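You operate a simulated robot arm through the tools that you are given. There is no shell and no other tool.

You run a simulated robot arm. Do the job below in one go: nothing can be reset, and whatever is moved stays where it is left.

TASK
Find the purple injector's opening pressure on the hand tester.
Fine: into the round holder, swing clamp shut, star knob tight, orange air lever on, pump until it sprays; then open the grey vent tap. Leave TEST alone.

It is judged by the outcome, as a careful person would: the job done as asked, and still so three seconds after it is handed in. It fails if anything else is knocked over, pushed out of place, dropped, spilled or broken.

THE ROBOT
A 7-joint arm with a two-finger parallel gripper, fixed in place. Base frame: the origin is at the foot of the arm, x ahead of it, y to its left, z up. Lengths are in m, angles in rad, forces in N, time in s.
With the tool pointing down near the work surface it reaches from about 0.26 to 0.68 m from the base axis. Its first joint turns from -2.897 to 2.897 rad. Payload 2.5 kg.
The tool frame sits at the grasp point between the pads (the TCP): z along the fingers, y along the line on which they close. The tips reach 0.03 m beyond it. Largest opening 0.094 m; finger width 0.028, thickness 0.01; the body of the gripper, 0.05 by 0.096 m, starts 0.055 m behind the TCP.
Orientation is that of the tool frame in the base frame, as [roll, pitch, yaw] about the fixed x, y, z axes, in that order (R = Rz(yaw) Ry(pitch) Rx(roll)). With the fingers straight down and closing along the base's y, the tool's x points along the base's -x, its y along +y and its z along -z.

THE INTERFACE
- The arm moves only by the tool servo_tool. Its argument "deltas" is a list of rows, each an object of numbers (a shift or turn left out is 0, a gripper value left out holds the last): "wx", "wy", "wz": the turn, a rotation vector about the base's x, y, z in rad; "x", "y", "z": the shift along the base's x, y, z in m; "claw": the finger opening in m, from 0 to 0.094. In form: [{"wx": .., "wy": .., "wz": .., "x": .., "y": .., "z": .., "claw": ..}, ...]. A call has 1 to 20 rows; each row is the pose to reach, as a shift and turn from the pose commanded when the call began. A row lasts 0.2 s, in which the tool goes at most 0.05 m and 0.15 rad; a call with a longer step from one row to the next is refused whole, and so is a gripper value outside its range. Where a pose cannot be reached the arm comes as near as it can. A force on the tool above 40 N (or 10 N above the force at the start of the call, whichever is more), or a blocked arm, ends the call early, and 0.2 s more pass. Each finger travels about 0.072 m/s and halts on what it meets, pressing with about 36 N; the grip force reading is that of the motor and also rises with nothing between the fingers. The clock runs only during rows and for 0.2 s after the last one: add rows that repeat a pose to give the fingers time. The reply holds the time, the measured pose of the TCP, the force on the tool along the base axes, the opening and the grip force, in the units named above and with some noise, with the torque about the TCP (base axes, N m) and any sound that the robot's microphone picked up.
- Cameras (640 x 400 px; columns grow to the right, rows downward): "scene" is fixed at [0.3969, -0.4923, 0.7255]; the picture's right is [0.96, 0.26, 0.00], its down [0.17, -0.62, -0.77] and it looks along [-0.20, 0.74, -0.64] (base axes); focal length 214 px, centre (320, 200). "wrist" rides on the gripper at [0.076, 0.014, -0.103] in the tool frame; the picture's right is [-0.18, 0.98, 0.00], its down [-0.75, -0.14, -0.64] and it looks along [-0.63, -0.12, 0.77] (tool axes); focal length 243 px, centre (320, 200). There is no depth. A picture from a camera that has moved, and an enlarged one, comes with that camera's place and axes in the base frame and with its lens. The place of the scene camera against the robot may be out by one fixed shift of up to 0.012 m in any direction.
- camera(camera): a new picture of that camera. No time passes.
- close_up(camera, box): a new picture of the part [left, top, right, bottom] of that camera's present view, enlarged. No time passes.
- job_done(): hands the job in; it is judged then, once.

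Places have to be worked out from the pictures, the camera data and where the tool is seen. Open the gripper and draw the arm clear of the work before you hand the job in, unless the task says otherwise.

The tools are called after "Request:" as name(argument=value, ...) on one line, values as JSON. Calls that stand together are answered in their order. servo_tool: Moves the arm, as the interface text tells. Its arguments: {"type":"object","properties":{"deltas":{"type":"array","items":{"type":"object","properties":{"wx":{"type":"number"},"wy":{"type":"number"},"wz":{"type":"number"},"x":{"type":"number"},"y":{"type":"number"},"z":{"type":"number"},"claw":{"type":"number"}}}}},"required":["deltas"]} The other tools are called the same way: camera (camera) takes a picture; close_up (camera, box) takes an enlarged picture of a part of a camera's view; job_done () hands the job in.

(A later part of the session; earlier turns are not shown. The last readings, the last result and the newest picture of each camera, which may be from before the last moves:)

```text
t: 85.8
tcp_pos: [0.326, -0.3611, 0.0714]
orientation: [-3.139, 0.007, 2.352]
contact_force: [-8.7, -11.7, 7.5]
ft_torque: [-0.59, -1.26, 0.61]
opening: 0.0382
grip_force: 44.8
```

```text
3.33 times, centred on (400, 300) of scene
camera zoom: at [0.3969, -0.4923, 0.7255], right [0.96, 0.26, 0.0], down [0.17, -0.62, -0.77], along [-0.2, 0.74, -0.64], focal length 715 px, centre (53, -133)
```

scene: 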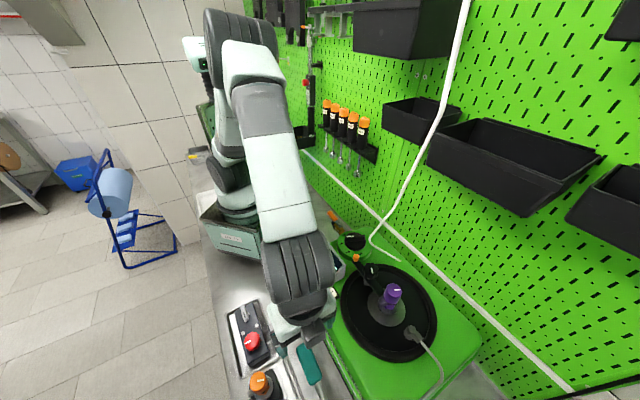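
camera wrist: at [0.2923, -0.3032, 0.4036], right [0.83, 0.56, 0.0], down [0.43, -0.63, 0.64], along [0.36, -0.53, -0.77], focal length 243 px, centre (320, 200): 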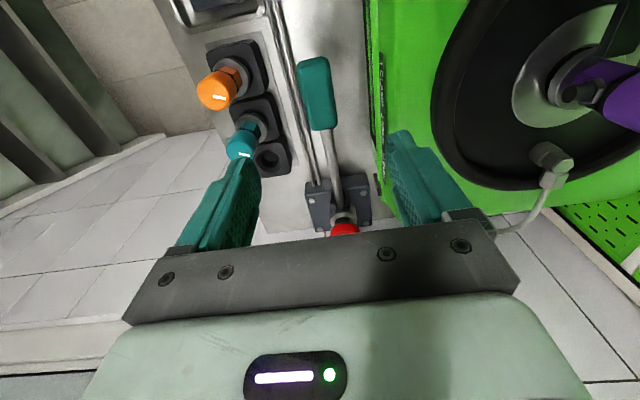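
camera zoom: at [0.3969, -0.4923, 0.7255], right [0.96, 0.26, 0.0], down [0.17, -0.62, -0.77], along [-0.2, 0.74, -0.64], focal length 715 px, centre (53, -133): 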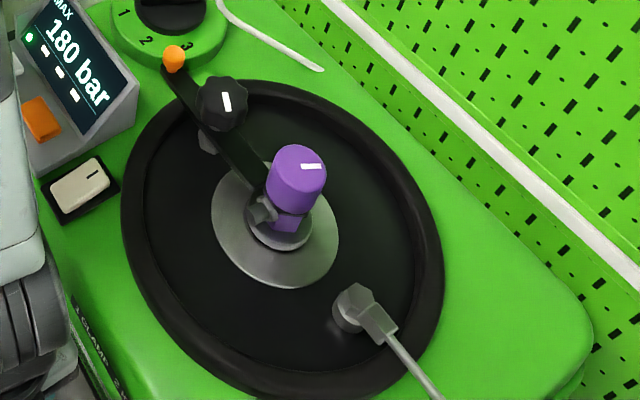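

180 bar, no spray yet. A bit more stroke, then return.

Request:
servo_tool(deltas=[{"z": -0.004}, {"z": -0.007}])

Request:
close_up(camera="scene", box=[290, 225, 350, 290])

```text
t: 86.4
tcp_pos: [0.3266, -0.3616, 0.0632]
orientation: [-3.138, 0.006, 2.352]
contact_force: [-7.2, -18.1, 8.1]
ft_torque: [-0.7, -1.33, 0.4]
opening: 0.0385
grip_force: 45.0
```

```text
6.15 times, centred on (320, 258) of scene
camera zoom: at [0.3969, -0.4923, 0.7255], right [0.96, 0.26, 0.0], down [0.17, -0.62, -0.77], along [-0.2, 0.74, -0.64], focal length 1320 px, centre (320, -154)
```

zoom: 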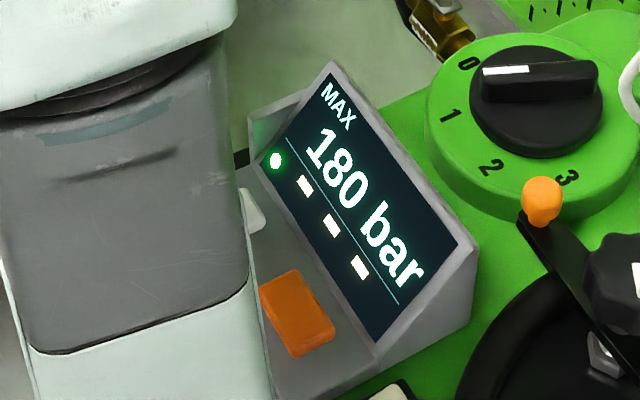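

Return stroke up for the fourth press.

Request:
servo_tool(deltas=[{"x": 0.0, "y": 0.0, "z": 0.009}, {"x": 0.0005, "y": -0.0003, "z": 0.018}, {"x": 0.0014, "y": -0.0012, "z": 0.027}, {"x": 0.0024, "y": -0.002, "z": 0.036}, {"x": 0.0036, "y": -0.0032, "z": 0.045}, {"x": 0.005, "y": -0.0045, "z": 0.054}, {"x": 0.0064, "y": -0.0058, "z": 0.0632}])

Request:
close_up(camera="scene", box=[290, 225, 350, 290])

```text
t: 87.6
tcp_pos: [0.3294, -0.3649, 0.1092]
orientation: [-3.139, 0.008, 2.353]
contact_force: [-0.6, 0.8, 0.9]
ft_torque: [0.01, -0.21, 0.09]
opening: 0.0385
grip_force: 45.0
stopped in row 6: the force on the tool passed its limit at 40 N (the readings are from after the stop); the commanded pose is now the measured one
```

```text
6.15 times, centred on (320, 258) of scene
camera zoom: at [0.3969, -0.4923, 0.7255], right [0.96, 0.26, 0.0], down [0.17, -0.62, -0.77], along [-0.2, 0.74, -0.64], focal length 1320 px, centre (320, -154)
```

zoom: 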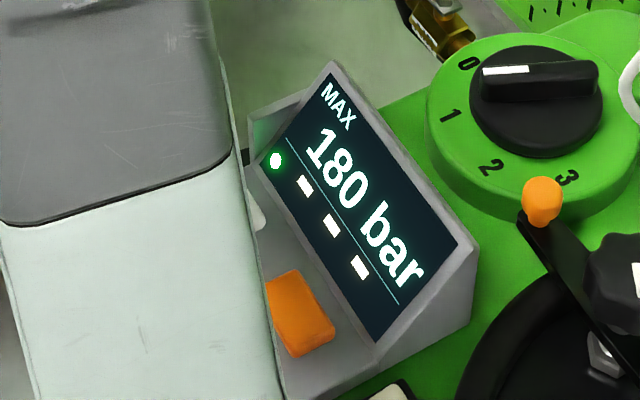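

It stopped on a lateral load partway up, now relaxed. Completing the upstroke.

Request:
servo_tool(deltas=[{"x": 0.0012, "y": -0.0012, "z": 0.006}, {"x": 0.0024, "y": -0.0024, "z": 0.012}, {"x": 0.0036, "y": -0.0036, "z": 0.018}])

Request:
close_up(camera="scene", box=[290, 225, 350, 290])

```text
t: 88.4
tcp_pos: [0.3323, -0.3684, 0.1263]
orientation: [-3.138, 0.009, 2.354]
contact_force: [8.7, -9.7, -11.0]
ft_torque: [1.3, 1.07, 0.78]
opening: 0.0384
grip_force: 45.1
```

```text
6.15 times, centred on (320, 258) of scene
camera zoom: at [0.3969, -0.4923, 0.7255], right [0.96, 0.26, 0.0], down [0.17, -0.62, -0.77], along [-0.2, 0.74, -0.64], focal length 1320 px, centre (320, -154)
```

zoom: 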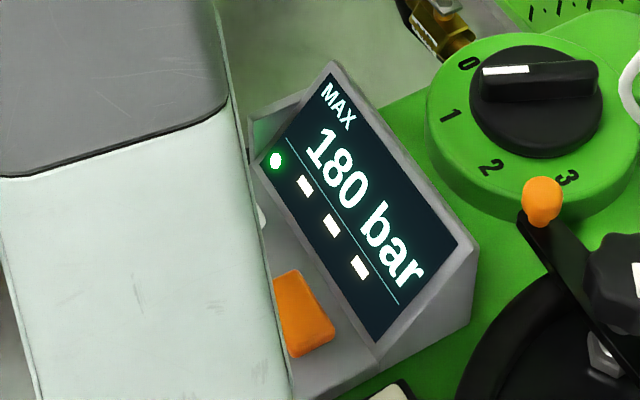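

Fourth downstroke, in ~14 mm steps, checking for spray after each.

Request:
servo_tool(deltas=[{"x": -0.0008, "y": 0.0008, "z": -0.005}, {"x": -0.0018, "y": 0.0018, "z": -0.01}, {"x": -0.0028, "y": 0.0028, "z": -0.015}])

Request:
close_up(camera="scene", box=[290, 225, 350, 290])

Request:
close_up(camera="scene", box=[345, 240, 455, 360])

```text
t: 89.2
tcp_pos: [0.3288, -0.3649, 0.1106]
orientation: [-3.138, 0.007, 2.353]
contact_force: [1.1, 3.5, 7.8]
ft_torque: [-0.86, -1.32, 0.34]
opening: 0.0386
grip_force: 44.9
```

```text
6.15 times, centred on (320, 258) of scene
camera zoom: at [0.3969, -0.4923, 0.7255], right [0.96, 0.26, 0.0], down [0.17, -0.62, -0.77], along [-0.2, 0.74, -0.64], focal length 1320 px, centre (320, -154)
```

zoom: 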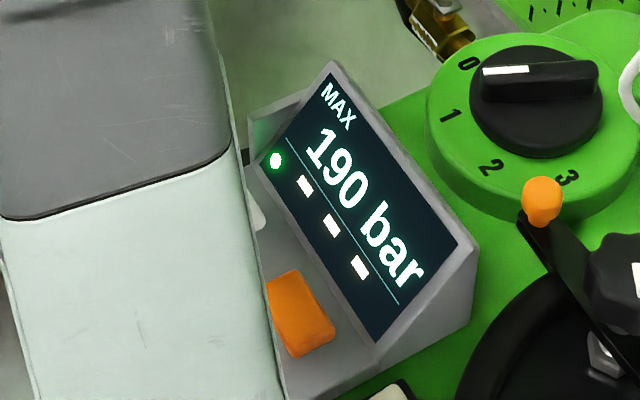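

```text
3.33 times, centred on (400, 300) of scene
camera zoom: at [0.3969, -0.4923, 0.7255], right [0.96, 0.26, 0.0], down [0.17, -0.62, -0.77], along [-0.2, 0.74, -0.64], focal length 715 px, centre (53, -133)
```

zoom: 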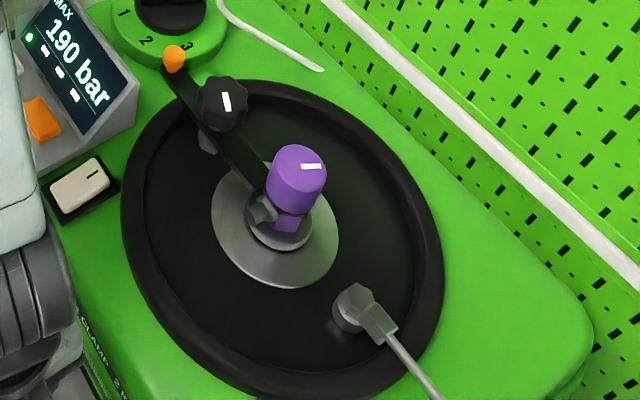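

190 bar. Continuing.

Request:
servo_tool(deltas=[{"x": -0.0008, "y": 0.0008, "z": -0.005}, {"x": -0.0014, "y": 0.0014, "z": -0.01}, {"x": -0.002, "y": 0.002, "z": -0.015}])

Request:
close_up(camera="scene", box=[290, 225, 350, 290])

Request:
close_up(camera="scene", box=[345, 240, 455, 360])

```text
t: 90.0
tcp_pos: [0.3277, -0.3611, 0.0973]
orientation: [-3.139, 0.005, 2.353]
contact_force: [-0.4, 8.7, 9.0]
ft_torque: [-0.93, -1.22, 0.25]
opening: 0.0387
grip_force: 45.1
```

```text
6.15 times, centred on (320, 258) of scene
camera zoom: at [0.3969, -0.4923, 0.7255], right [0.96, 0.26, 0.0], down [0.17, -0.62, -0.77], along [-0.2, 0.74, -0.64], focal length 1320 px, centre (320, -154)
```

zoom: 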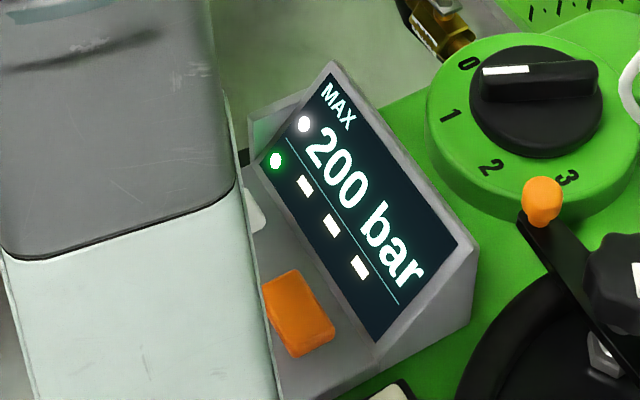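

```text
3.33 times, centred on (400, 300) of scene
camera zoom: at [0.3969, -0.4923, 0.7255], right [0.96, 0.26, 0.0], down [0.17, -0.62, -0.77], along [-0.2, 0.74, -0.64], focal length 715 px, centre (53, -133)
```

zoom: 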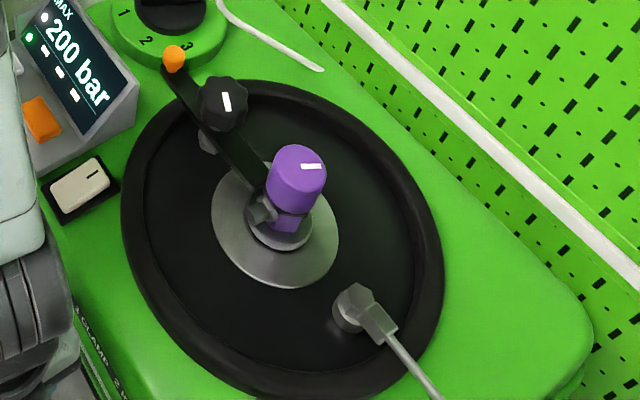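

A second (white) dot has appeared beside "200 bar". Checking the display and holder closely for the spray.

Request:
close_up(camera="scene", box=[312, 235, 344, 275])

Request:
close_up(camera="scene", box=[370, 275, 420, 335])

Request:
camera(camera="wrist")

```text
10.00 times, centred on (328, 255) of scene
camera zoom: at [0.3969, -0.4923, 0.7255], right [0.96, 0.26, 0.0], down [0.17, -0.62, -0.77], along [-0.2, 0.74, -0.64], focal length 2145 px, centre (240, -350)
```

zoom: 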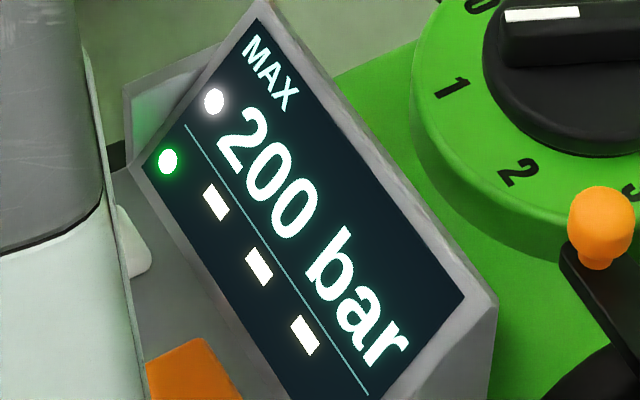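

```text
6.67 times, centred on (395, 305) of scene
camera zoom: at [0.3969, -0.4923, 0.7255], right [0.96, 0.26, 0.0], down [0.17, -0.62, -0.77], along [-0.2, 0.74, -0.64], focal length 1430 px, centre (-180, -500)
```

zoom: 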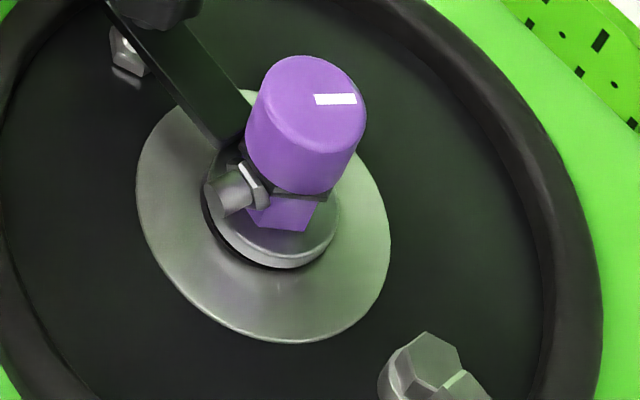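

```text
taken
camera wrist: at [0.2833, -0.2977, 0.1999], right [0.83, 0.56, 0.0], down [0.43, -0.63, 0.65], along [0.36, -0.53, -0.76], focal length 243 px, centre (320, 200)
```

wrist: 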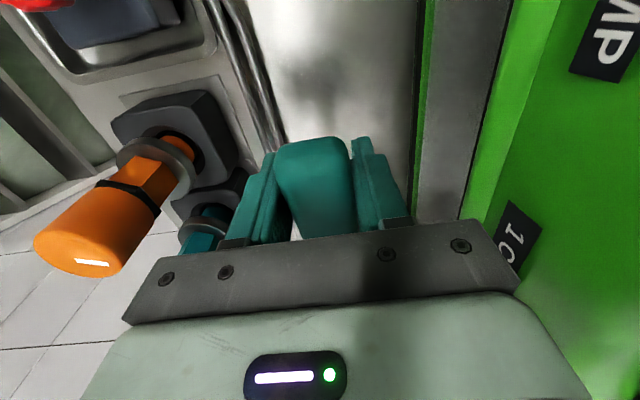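

To be sure the light means the injector has opened, I'll press about 1 cm further: if it has, the MAX value should stay put.

Request:
servo_tool(deltas=[{"x": -0.0006, "y": 0.0004, "z": -0.004}, {"x": -0.0011, "y": 0.0008, "z": -0.008}, {"x": -0.0014, "y": 0.0011, "z": -0.012}])

Request:
close_up(camera="scene", box=[312, 235, 344, 275])

Request:
close_up(camera="scene", box=[345, 240, 455, 360])

```text
t: 90.8
tcp_pos: [0.325, -0.3609, 0.0844]
orientation: [-3.138, 0.007, 2.354]
contact_force: [-4.2, 8.7, 9.5]
ft_torque: [-0.9, -1.24, 0.16]
opening: 0.0384
grip_force: 45.3
```

```text
10.00 times, centred on (328, 255) of scene
camera zoom: at [0.3969, -0.4923, 0.7255], right [0.96, 0.26, 0.0], down [0.17, -0.62, -0.77], along [-0.2, 0.74, -0.64], focal length 2145 px, centre (240, -350)
```

zoom: 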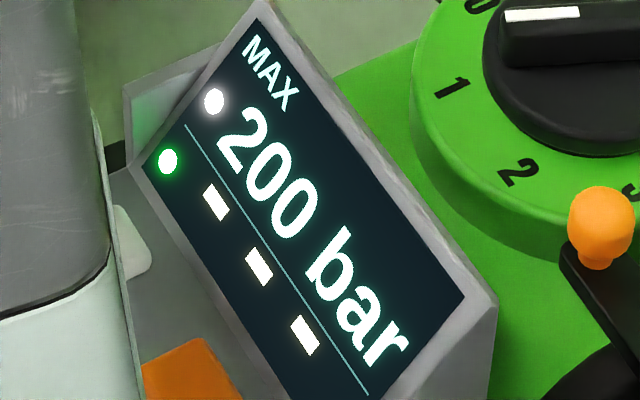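

```text
3.33 times, centred on (400, 300) of scene
camera zoom: at [0.3969, -0.4923, 0.7255], right [0.96, 0.26, 0.0], down [0.17, -0.62, -0.77], along [-0.2, 0.74, -0.64], focal length 715 px, centre (53, -133)
```

zoom: 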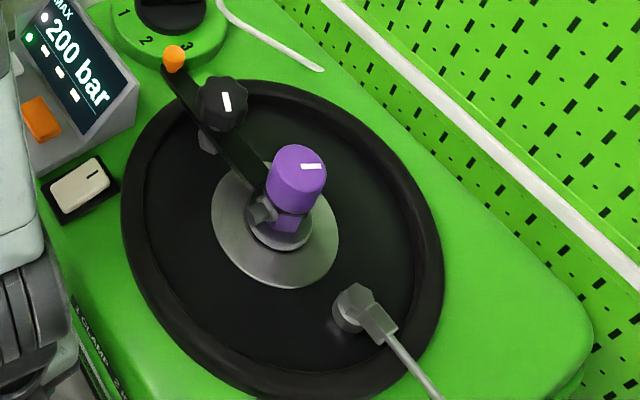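

MAX stays at 200 bar with further pumping, so the injector opens at 200 bar. I'll bring the pump handle back up to where it rested, release it and rise.

Request:
servo_tool(deltas=[{"x": 0.0012, "y": -0.0008, "z": 0.009}, {"x": 0.0024, "y": -0.0018, "z": 0.018}, {"x": 0.0038, "y": -0.0034, "z": 0.027}, {"x": 0.0055, "y": -0.0054, "z": 0.036}, {"x": 0.0073, "y": -0.0074, "z": 0.0425}])

Request:
close_up(camera="scene", box=[290, 225, 350, 290])

```text
t: 92.0
tcp_pos: [0.3328, -0.3682, 0.1274]
orientation: [-3.138, 0.002, 2.352]
contact_force: [-6.6, 9.0, -3.7]
ft_torque: [0.98, 1.09, 0.73]
opening: 0.0386
grip_force: 45.0
```

```text
6.15 times, centred on (320, 258) of scene
camera zoom: at [0.3969, -0.4923, 0.7255], right [0.96, 0.26, 0.0], down [0.17, -0.62, -0.77], along [-0.2, 0.74, -0.64], focal length 1320 px, centre (320, -154)
```

zoom: 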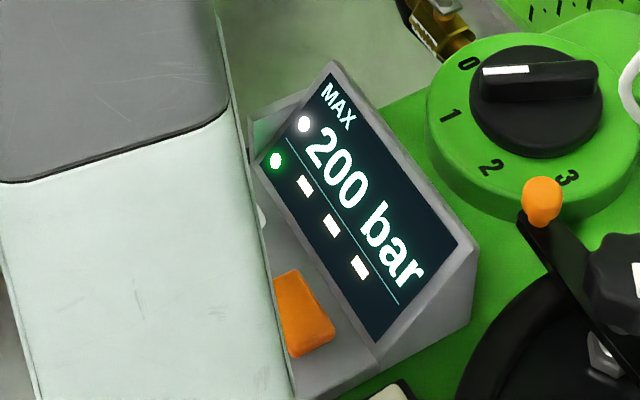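

Reading stays at 200 bar. Releasing the handle and lifting straight up.

Request:
servo_tool(deltas=[{"claw": 0.054}, {"claw": 0.054}, {"claw": 0.054, "z": 0.02}, {"claw": 0.054, "z": 0.06}, {"claw": 0.054, "z": 0.1}, {"claw": 0.054, "z": 0.14}, {"claw": 0.054, "z": 0.18}])

Request:
camera(camera="wrist")

Request:
camera(camera="scene")

```text
t: 93.6
tcp_pos: [0.3366, -0.3706, 0.3092]
orientation: [-3.139, 0.004, 2.353]
contact_force: [0.2, -0.6, -0.1]
ft_torque: [0.02, 0.0, -0.02]
opening: 0.0541
grip_force: 0.0
```

```text
taken
camera wrist: at [0.2931, -0.3057, 0.4118], right [0.83, 0.56, 0.0], down [0.43, -0.63, 0.65], along [0.36, -0.54, -0.76], focal length 243 px, centre (320, 200)
```

wrist: 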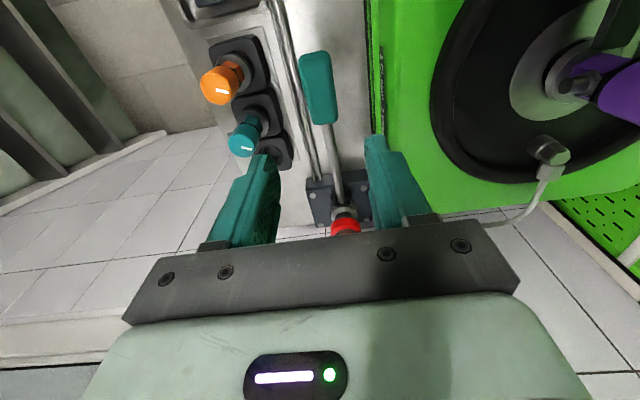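

```text
taken
```

scene: 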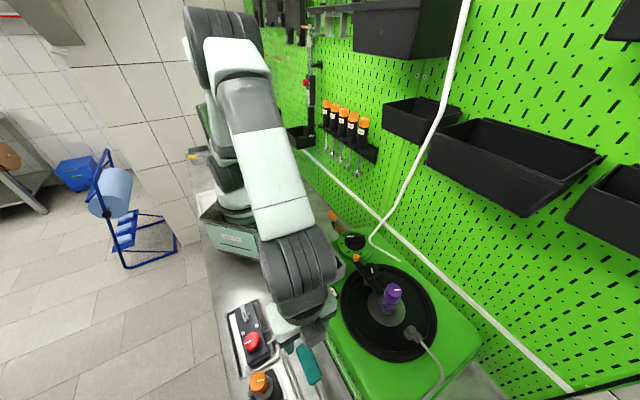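

The handle stays raised and everything is in place. Now the grey vent tap in the tray near [0.125, -0.29]; I'll move the camera to look at it from the tester side.

Request:
servo_tool(deltas=[{"x": -0.011, "y": 0.0115, "wz": -0.13, "claw": 0.04}, {"x": -0.022, "y": 0.023, "wz": -0.26, "claw": 0.04}, {"x": -0.033, "y": 0.0345, "wz": -0.39, "claw": 0.04}, {"x": -0.044, "y": 0.046, "wz": -0.52, "claw": 0.04}, {"x": -0.055, "y": 0.0575, "wz": -0.65, "claw": 0.04}, {"x": -0.066, "y": 0.069, "wz": -0.78, "claw": 0.04}, {"x": -0.077, "y": 0.0805, "wz": -0.91, "claw": 0.04}, {"x": -0.088, "y": 0.092, "wz": -1.04, "claw": 0.04}, {"x": -0.099, "y": 0.1035, "wz": -1.17, "claw": 0.04}, {"x": -0.11, "y": 0.115, "wz": -1.3, "claw": 0.04}, {"x": -0.121, "y": 0.126, "wz": -1.43, "claw": 0.04}, {"x": -0.1316, "y": 0.1373, "wz": -1.568, "claw": 0.04}])

Request:
camera(camera="wrist")

Request:
close_up(camera="wrist", box=[200, 0, 440, 180])

Request:
camera(camera="scene")

```text
t: 96.2
tcp_pos: [0.2014, -0.233, 0.3069]
orientation: [-3.137, 0.006, 0.785]
contact_force: [-0.5, -0.7, -0.1]
ft_torque: [0.01, -0.05, -0.05]
opening: 0.0401
grip_force: 0.0
```

```text
taken
camera wrist: at [0.2661, -0.1884, 0.4101], right [0.56, -0.83, 0.0], down [-0.63, -0.43, 0.65], along [-0.54, -0.36, -0.76], focal length 243 px, centre (320, 200)
```

wrist: 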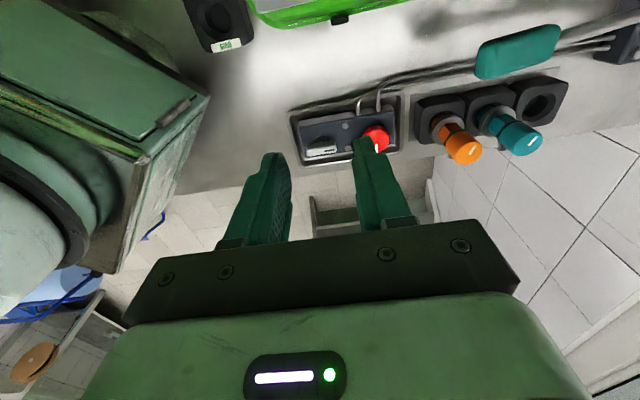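

```text
2.22 times, centred on (320, 90) of wrist
camera zoom: at [0.2661, -0.1884, 0.4101], right [0.56, -0.83, 0.0], down [-0.63, -0.43, 0.65], along [-0.54, -0.36, -0.76], focal length 539 px, centre (320, 444)
```

zoom: 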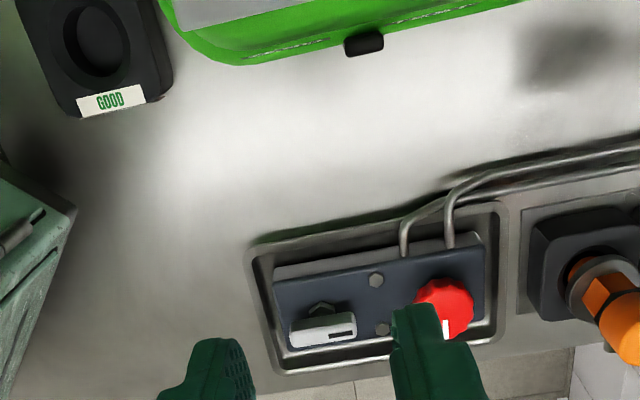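

```text
taken
```

scene: 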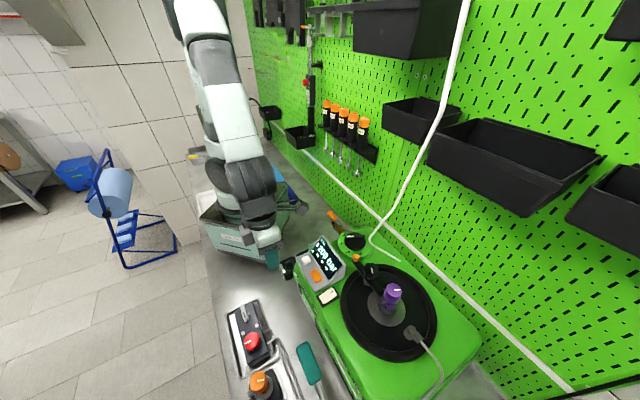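

The tap is a grey bar handle along the bench axis (pointer mark at its +u end), hub near u≈0.287, v≈-0.124, bar top z≈0.075. Zooming for any markings on its direction.

Request:
close_up(camera="wrist", box=[290, 100, 400, 180])

Request:
close_up(camera="scene", box=[225, 295, 275, 345])

Request:
close_up(camera="scene", box=[290, 225, 350, 290])

```text
5.00 times, centred on (345, 140) of wrist
camera zoom: at [0.2661, -0.1884, 0.4101], right [0.56, -0.83, 0.0], down [-0.63, -0.43, 0.65], along [-0.54, -0.36, -0.76], focal length 1213 px, centre (195, 500)
```

zoom: 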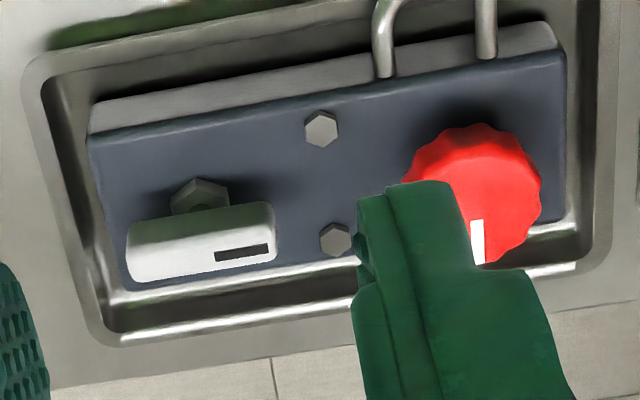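

```text
8.00 times, centred on (250, 320) of scene
camera zoom: at [0.3969, -0.4923, 0.7255], right [0.96, 0.26, 0.0], down [0.17, -0.62, -0.77], along [-0.2, 0.74, -0.64], focal length 1716 px, centre (880, -760)
```

zoom: 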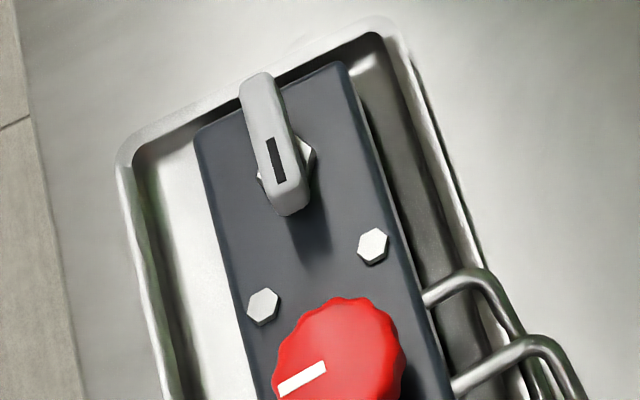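

```text
6.15 times, centred on (320, 258) of scene
camera zoom: at [0.3969, -0.4923, 0.7255], right [0.96, 0.26, 0.0], down [0.17, -0.62, -0.77], along [-0.2, 0.74, -0.64], focal length 1320 px, centre (320, -154)
```

zoom: 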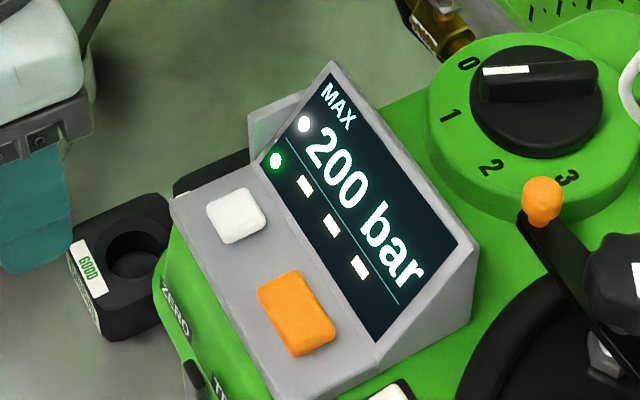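

The bar is centred over its hub, no markings. I'll move above it with the fingers set to close across the bar, and check how far the wrist can turn both ways there.

Request:
servo_tool(deltas=[{"x": -0.007, "y": -0.005, "wz": 0.13}, {"x": -0.014, "y": -0.01, "wz": 0.26}, {"x": -0.022, "y": -0.015, "wz": 0.39}, {"x": -0.029, "y": -0.02, "wz": 0.52}, {"x": -0.036, "y": -0.025, "wz": 0.65}, {"x": -0.043, "y": -0.03, "wz": 0.78}, {"x": -0.05, "y": -0.035, "wz": 0.91}, {"x": -0.058, "y": -0.04, "wz": 1.04}, {"x": -0.065, "y": -0.045, "z": -0.02, "wz": 1.17}, {"x": -0.072, "y": -0.05, "z": -0.04, "wz": 1.3}, {"x": -0.08, "y": -0.054, "z": -0.06, "wz": 1.43}, {"x": -0.0869, "y": -0.0582, "z": -0.08, "wz": 1.571}])

Request:
camera(camera="wrist")

Request:
close_up(camera="wrist", box=[230, 60, 410, 200])

```text
t: 98.8
tcp_pos: [0.1142, -0.2903, 0.2273]
orientation: [-3.137, 0.009, 2.358]
contact_force: [-0.2, -0.3, -0.4]
ft_torque: [0.02, 0.0, -0.02]
opening: 0.0401
grip_force: 0.1
```

```text
taken
camera wrist: at [0.0701, -0.2259, 0.3287], right [0.82, 0.57, 0.0], down [0.43, -0.63, 0.65], along [0.37, -0.53, -0.76], focal length 243 px, centre (320, 200)
```

wrist: 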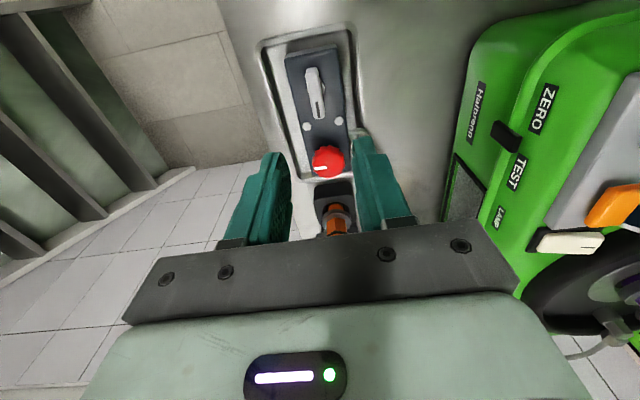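

```text
2.86 times, centred on (320, 130) of wrist
camera zoom: at [0.0701, -0.2259, 0.3287], right [0.82, 0.57, 0.0], down [0.43, -0.63, 0.65], along [0.37, -0.53, -0.76], focal length 693 px, centre (320, 400)
```

zoom: 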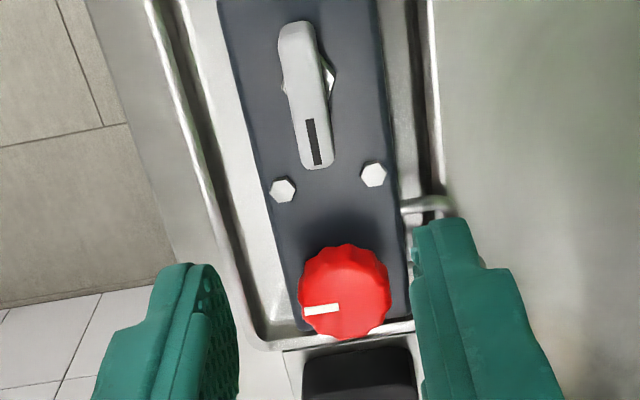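

Good view: the bar centre is ~2 mm from the tool axis. Before gripping, a free-air check that the wrist can turn the needed +90° (counter-clockwise) here.

Request:
servo_tool(deltas=[{"wz": 0.14, "x": -0.002, "y": -0.0007, "wx": 0.0096, "wy": 0.0031}, {"wz": 0.28, "x": -0.002, "y": -0.0007, "wx": 0.0096, "wy": 0.0031}, {"wz": 0.42, "x": -0.002, "y": -0.0007, "wx": 0.0096, "wy": 0.0031}, {"wz": 0.56, "x": -0.002, "y": -0.0007, "wx": 0.0096, "wy": 0.0031}, {"wz": 0.7, "x": -0.002, "y": -0.0007, "wx": 0.0096, "wy": 0.0031}, {"wz": 0.84, "x": -0.002, "y": -0.0007, "wx": 0.0096, "wy": 0.0031}, {"wz": 0.98, "x": -0.002, "y": -0.0007, "wx": 0.0096, "wy": 0.0031}, {"wz": 1.12, "x": -0.002, "y": -0.0007, "wx": 0.0096, "wy": 0.0031}, {"wz": 1.26, "x": -0.002, "y": -0.0007, "wx": 0.0096, "wy": 0.0031}, {"wz": 1.4, "x": -0.002, "y": -0.0007, "wx": 0.0096, "wy": 0.0031}, {"wz": 1.54, "x": -0.002, "y": -0.0007, "wx": 0.0096, "wy": 0.0031}])

Request:
camera(camera="wrist")

```text
t: 101.2
tcp_pos: [0.1131, -0.2916, 0.2286]
orientation: [3.137, 0.003, -2.384]
contact_force: [0.0, -0.3, 0.8]
ft_torque: [-0.04, 0.0, 0.04]
opening: 0.0399
grip_force: 0.0
```

```text
taken
camera wrist: at [0.0476, -0.3337, 0.3302], right [-0.54, 0.84, 0.01], down [0.65, 0.41, 0.64], along [0.54, 0.35, -0.77], focal length 243 px, centre (320, 200)
```

wrist: 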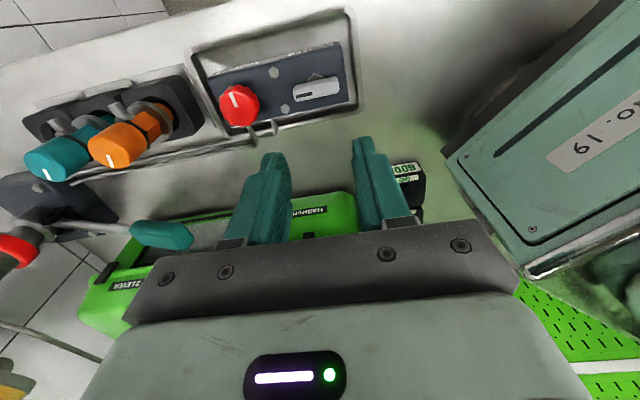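

Reachable, and the bar stays centred on the tool axis. Turning back and descending to just above the bar.

Request:
servo_tool(deltas=[{"wz": -0.14}, {"wz": -0.28}, {"wz": -0.42}, {"wz": -0.56}, {"wz": -0.7}, {"wz": -0.84}, {"wz": -0.98, "z": -0.02}, {"wz": -1.12, "z": -0.04}, {"wz": -1.26, "z": -0.06}, {"wz": -1.4, "z": -0.08}, {"wz": -1.543, "z": -0.1}, {"wz": -1.543, "z": -0.1}])

Request:
close_up(camera="wrist", box=[230, 60, 410, 220])

Request:
close_up(camera="scene", box=[210, 270, 310, 360])

```text
t: 103.8
tcp_pos: [0.1126, -0.2915, 0.1289]
orientation: [3.137, 0.003, 2.351]
contact_force: [-0.4, 0.5, -0.6]
ft_torque: [0.0, -0.01, -0.02]
opening: 0.04
grip_force: 0.1
```

```text
2.50 times, centred on (320, 140) of wrist
camera zoom: at [0.068, -0.2267, 0.2315], right [0.83, 0.56, 0.01], down [0.43, -0.64, 0.64], along [0.36, -0.53, -0.77], focal length 606 px, centre (320, 350)
```

zoom: 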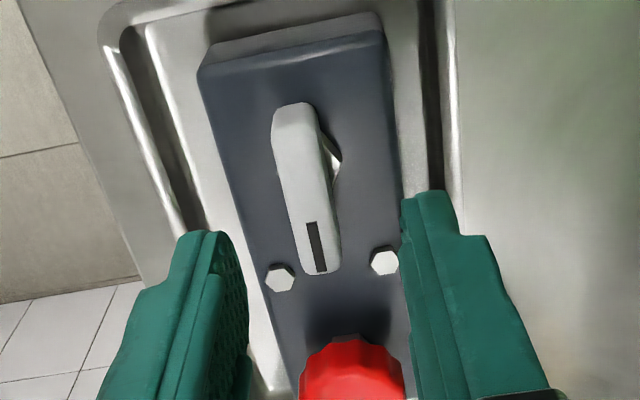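

```text
4.44 times, centred on (260, 315) of scene
camera zoom: at [0.3969, -0.4923, 0.7255], right [0.96, 0.26, 0.0], down [0.17, -0.62, -0.77], along [-0.2, 0.74, -0.64], focal length 953 px, centre (587, -311)
```

zoom: 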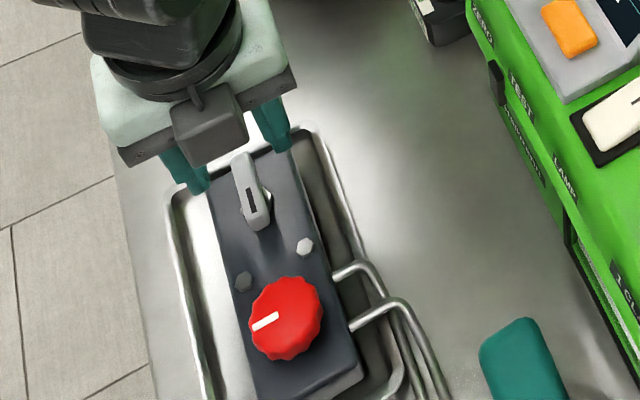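

The bar centre is ~3 mm to the left/−u and its top is nearer z≈0.065. Correcting and descending to TCP z≈0.084 (tips ~0.054), then closing.

Request:
servo_tool(deltas=[{"x": -0.0025, "y": -0.0015, "z": -0.015}, {"x": -0.0025, "y": -0.0015, "z": -0.03}, {"x": -0.0025, "y": -0.0015, "z": -0.04}, {"x": -0.0025, "y": -0.0015, "z": -0.045}, {"x": -0.0025, "y": -0.0015, "z": -0.045}])

Request:
close_up(camera="wrist", box=[230, 60, 410, 220])

Request:
close_up(camera="scene", box=[220, 285, 280, 345])

```text
t: 105.0
tcp_pos: [0.1107, -0.2915, 0.0822]
orientation: [3.136, 0.004, 2.354]
contact_force: [0.3, -0.3, 0.4]
ft_torque: [0.0, 0.03, 0.01]
opening: 0.0403
grip_force: 0.0
```

```text
2.50 times, centred on (320, 140) of wrist
camera zoom: at [0.0663, -0.2276, 0.1849], right [0.83, 0.56, 0.01], down [0.43, -0.63, 0.64], along [0.37, -0.53, -0.77], focal length 606 px, centre (320, 350)
```

zoom: 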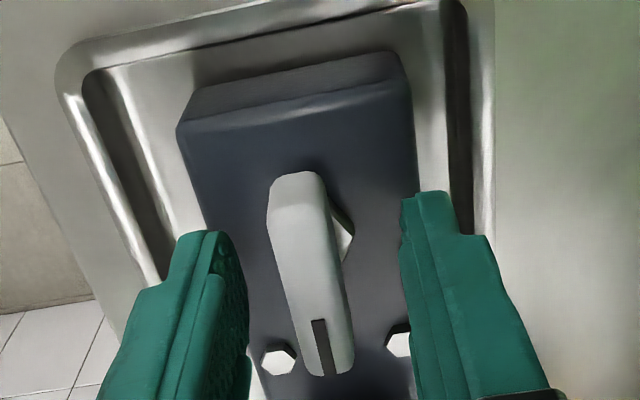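

```text
6.67 times, centred on (250, 315) of scene
camera zoom: at [0.3969, -0.4923, 0.7255], right [0.96, 0.26, 0.0], down [0.17, -0.62, -0.77], along [-0.2, 0.74, -0.64], focal length 1430 px, centre (787, -567)
```

zoom: 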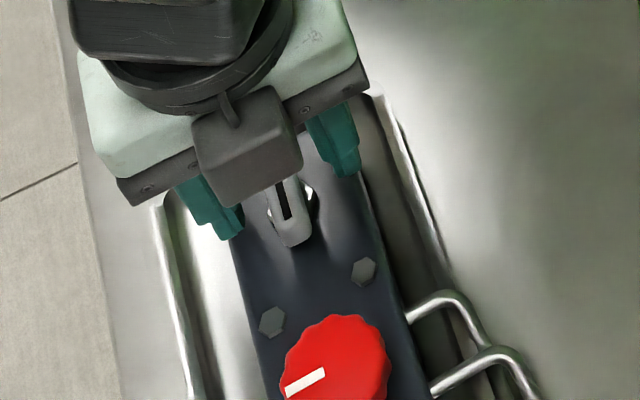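

Aligned within 2 mm. Closing on the bar.

Request:
servo_tool(deltas=[{"claw": 0.02}, {"claw": 0.005}, {"claw": 0.005}, {"claw": 0.005}])

Request:
close_up(camera="wrist", box=[230, 60, 410, 220])

```text
t: 106.0
tcp_pos: [0.1089, -0.2931, 0.0831]
orientation: [3.14, 0.005, 2.348]
contact_force: [-26.9, -16.7, -9.8]
ft_torque: [-0.68, 0.65, 0.27]
opening: 0.0129
grip_force: 44.8
```

```text
2.50 times, centred on (320, 140) of wrist
camera zoom: at [0.0653, -0.2285, 0.1849], right [0.83, 0.56, 0.0], down [0.43, -0.63, 0.65], along [0.36, -0.53, -0.76], focal length 606 px, centre (320, 350)
```

zoom: 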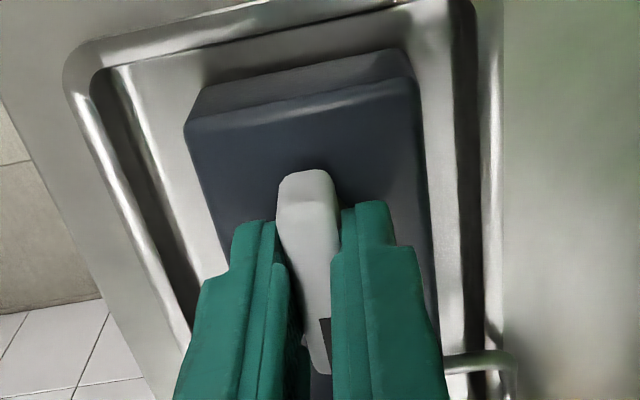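

Held, with some side load towards −v; easing 2.5 mm that way, then turning counter-clockwise gently to test.

Request:
servo_tool(deltas=[{"x": -0.001, "y": -0.001}, {"x": -0.0018, "y": -0.0018}, {"x": -0.0018, "y": -0.0018, "wz": 0.08}, {"x": -0.0018, "y": -0.0018, "wz": 0.16}, {"x": -0.0018, "y": -0.0018, "wz": 0.24}])

Request:
close_up(camera="wrist", box=[230, 60, 410, 220])

Request:
close_up(camera="scene", box=[290, 225, 350, 290])

```text
t: 107.2
tcp_pos: [0.1081, -0.294, 0.0836]
orientation: [3.135, 0.002, 2.595]
contact_force: [-10.2, -7.5, -38.4]
ft_torque: [-0.82, 0.36, -0.03]
opening: 0.013
grip_force: 45.0
```

```text
2.50 times, centred on (320, 140) of wrist
camera zoom: at [0.0505, -0.2424, 0.1856], right [0.67, 0.74, 0.01], down [0.57, -0.52, 0.64], along [0.48, -0.43, -0.77], focal length 606 px, centre (320, 350)
```

zoom: 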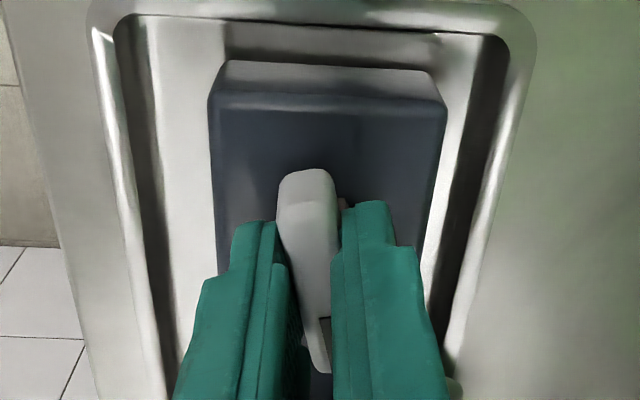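

```text
6.15 times, centred on (320, 258) of scene
camera zoom: at [0.3969, -0.4923, 0.7255], right [0.96, 0.26, 0.0], down [0.17, -0.62, -0.77], along [-0.2, 0.74, -0.64], focal length 1320 px, centre (320, -154)
```

zoom: 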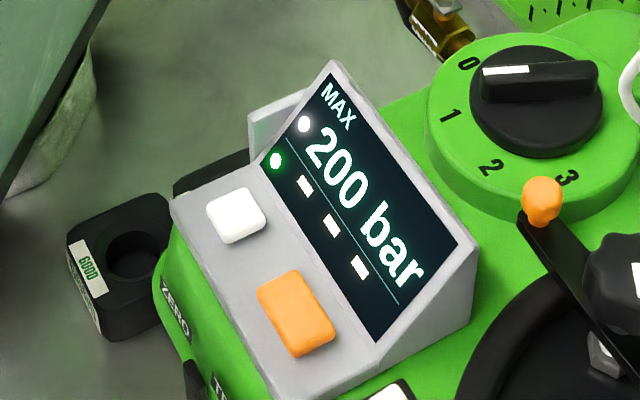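

It turns freely counter-clockwise. Relieving the vertical pull by lowering 3 mm and continuing the quarter turn.

Request:
servo_tool(deltas=[{"z": -0.002, "x": -0.0004, "y": -0.0004}, {"z": -0.003, "x": -0.0008, "y": -0.0006, "wz": 0.1}, {"z": -0.003, "x": -0.0008, "y": -0.0006, "wz": 0.2}, {"z": -0.003, "x": -0.0008, "y": -0.0006, "wz": 0.3}, {"z": -0.003, "x": -0.0008, "y": -0.0006, "wz": 0.4}])

Request:
close_up(camera="wrist", box=[230, 60, 410, 220])

Request:
close_up(camera="scene", box=[290, 225, 350, 290])

```text
t: 108.4
tcp_pos: [0.1079, -0.2943, 0.0809]
orientation: [3.138, 0.005, 2.995]
contact_force: [2.3, -3.9, 40.2]
ft_torque: [-0.44, -0.16, -0.05]
opening: 0.0128
grip_force: 44.9
```

```text
2.50 times, centred on (320, 140) of wrist
camera zoom: at [0.0346, -0.2699, 0.1829], right [0.33, 0.95, 0.0], down [0.72, -0.25, 0.65], along [0.61, -0.21, -0.76], focal length 606 px, centre (320, 350)
```

zoom: 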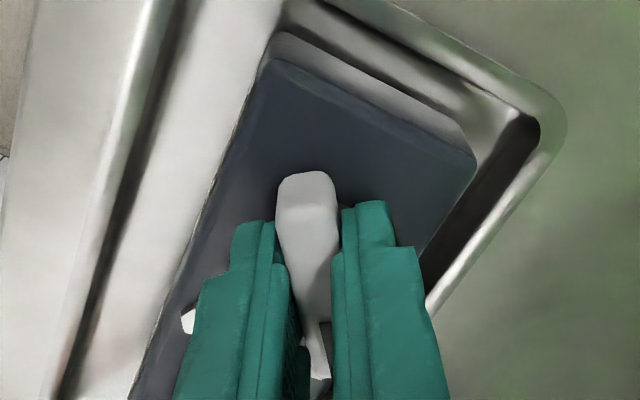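

```text
6.15 times, centred on (320, 258) of scene
camera zoom: at [0.3969, -0.4923, 0.7255], right [0.96, 0.26, 0.0], down [0.17, -0.62, -0.77], along [-0.2, 0.74, -0.64], focal length 1320 px, centre (320, -154)
```

zoom: 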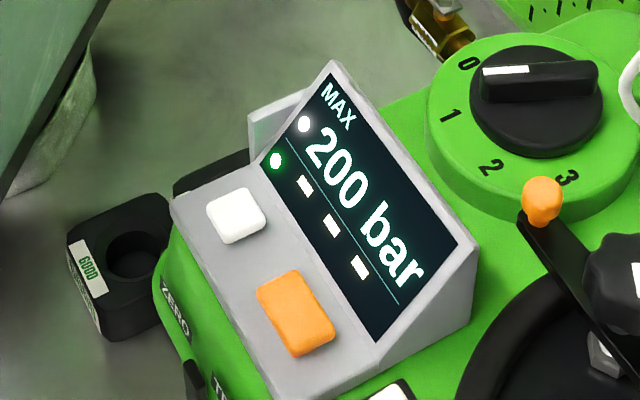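

37° round. Raising 2 mm to unload, and continuing.

Request:
servo_tool(deltas=[{"z": 0.001}, {"z": 0.002, "wz": 0.08}, {"z": 0.002, "wz": 0.18}, {"z": 0.002, "wz": 0.28}, {"z": 0.002, "wz": 0.38}])

Request:
close_up(camera="wrist", box=[230, 60, 410, 220])

Request:
close_up(camera="scene", box=[290, 225, 350, 290])

```text
t: 109.6
tcp_pos: [0.109, -0.2965, 0.0814]
orientation: [3.137, 0.004, -2.909]
contact_force: [15.0, -8.4, -38.8]
ft_torque: [-0.7, -0.51, -0.05]
opening: 0.0129
grip_force: 45.4
```

```text
2.50 times, centred on (320, 140) of wrist
camera zoom: at [0.0305, -0.3006, 0.184], right [-0.05, 1.0, 0.01], down [0.76, 0.03, 0.64], along [0.64, 0.04, -0.76], focal length 606 px, centre (320, 350)
```

zoom: 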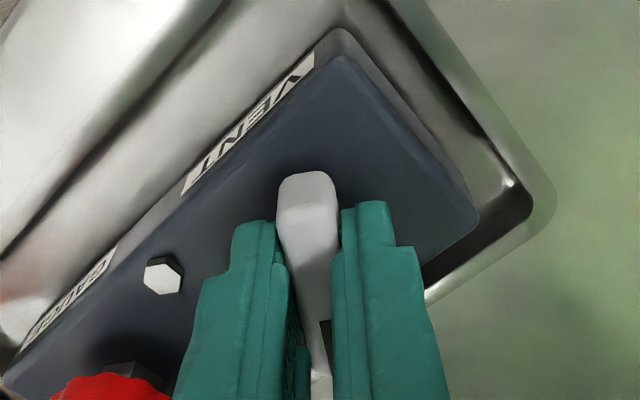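

```text
6.15 times, centred on (320, 258) of scene
camera zoom: at [0.3969, -0.4923, 0.7255], right [0.96, 0.26, 0.0], down [0.17, -0.62, -0.77], along [-0.2, 0.74, -0.64], focal length 1320 px, centre (320, -154)
```

zoom: 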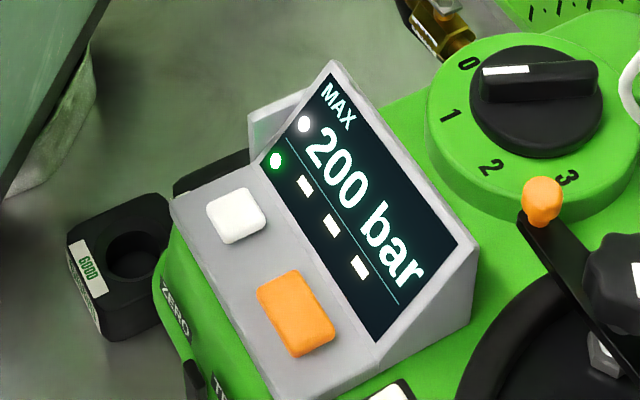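

The tap's label reads VENT, and it's 58° round. Trimming height 1 mm and turning the rest.

Request:
servo_tool(deltas=[{"z": -0.0008}, {"z": -0.001, "wz": 0.1}, {"z": -0.001, "wz": 0.2}, {"z": -0.001, "wz": 0.3}])

Request:
close_up(camera="wrist", box=[230, 60, 410, 220])

Request:
close_up(camera="scene", box=[290, 225, 350, 290])

```text
t: 110.6
tcp_pos: [0.1088, -0.2982, 0.0809]
orientation: [-3.141, 0.003, -2.608]
contact_force: [9.3, -21.6, 11.5]
ft_torque: [0.27, -1.18, -0.07]
opening: 0.0127
grip_force: 45.0
```

```text
2.50 times, centred on (320, 140) of wrist
camera zoom: at [0.0354, -0.3236, 0.1841], right [-0.34, 0.94, 0.0], down [0.72, 0.26, 0.64], along [0.61, 0.22, -0.76], focal length 606 px, centre (320, 350)
```

zoom: 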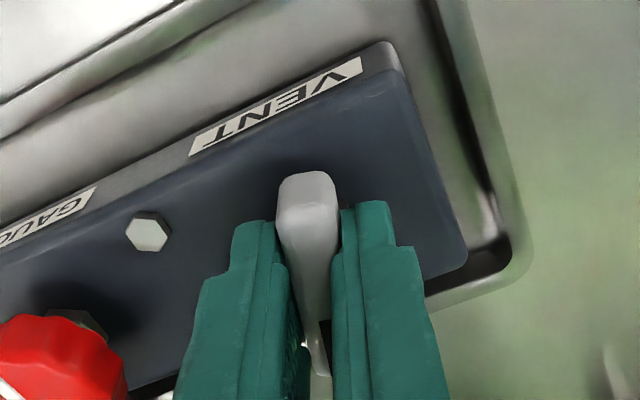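

```text
6.15 times, centred on (320, 258) of scene
camera zoom: at [0.3969, -0.4923, 0.7255], right [0.96, 0.26, 0.0], down [0.17, -0.62, -0.77], along [-0.2, 0.74, -0.64], focal length 1320 px, centre (320, -154)
```

zoom: 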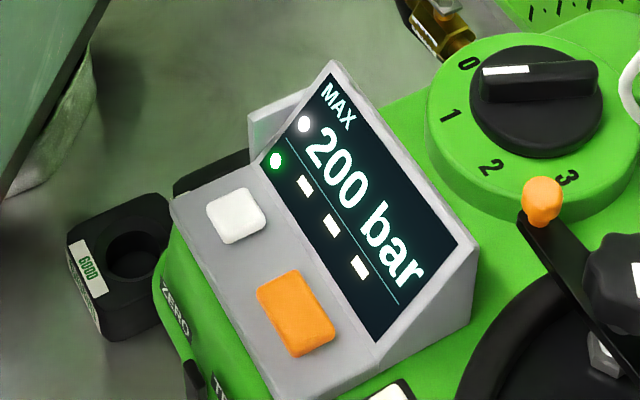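

75° round. Finishing the quarter turn.

Request:
servo_tool(deltas=[{"x": 0.0004, "y": -0.0012}, {"x": 0.0004, "y": -0.0012, "wz": 0.09}, {"x": 0.0004, "y": -0.0012, "wz": 0.18}, {"x": 0.0004, "y": -0.0012, "wz": 0.25}])

Request:
close_up(camera="wrist", box=[230, 60, 410, 220])

Request:
close_up(camera="scene", box=[290, 225, 350, 290])

```text
t: 111.3
tcp_pos: [0.1094, -0.2976, 0.0808]
orientation: [3.14, 0.004, -2.526]
contact_force: [1.6, 2.7, 6.1]
ft_torque: [-0.29, 0.13, 0.0]
opening: 0.0128
grip_force: 45.5
stopped in row 3: the force on the tool passed its limit at 41 N (the readings are from after the stop); the commanded pose is now the measured one
```

```text
2.50 times, centred on (320, 140) of wrist
camera zoom: at [0.0381, -0.33, 0.184], right [-0.42, 0.91, 0.0], down [0.7, 0.32, 0.64], along [0.59, 0.27, -0.76], focal length 606 px, centre (320, 350)
```

zoom: 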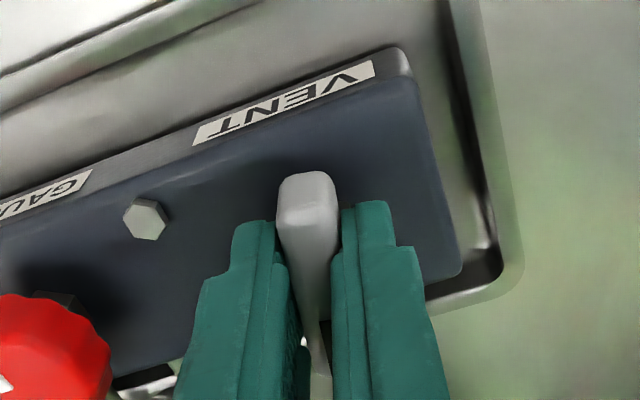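

```text
6.15 times, centred on (320, 258) of scene
camera zoom: at [0.3969, -0.4923, 0.7255], right [0.96, 0.26, 0.0], down [0.17, -0.62, -0.77], along [-0.2, 0.74, -0.64], focal length 1320 px, centre (320, -154)
```

zoom: 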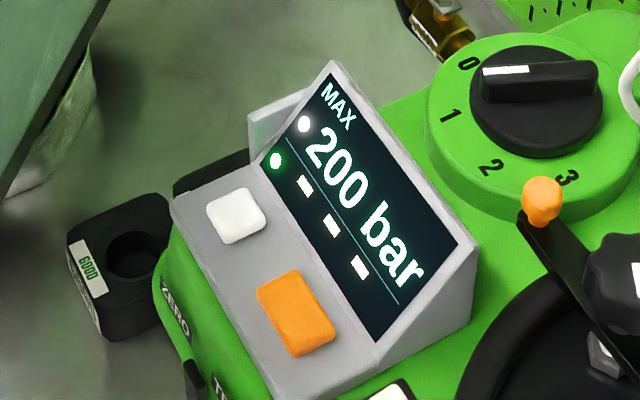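

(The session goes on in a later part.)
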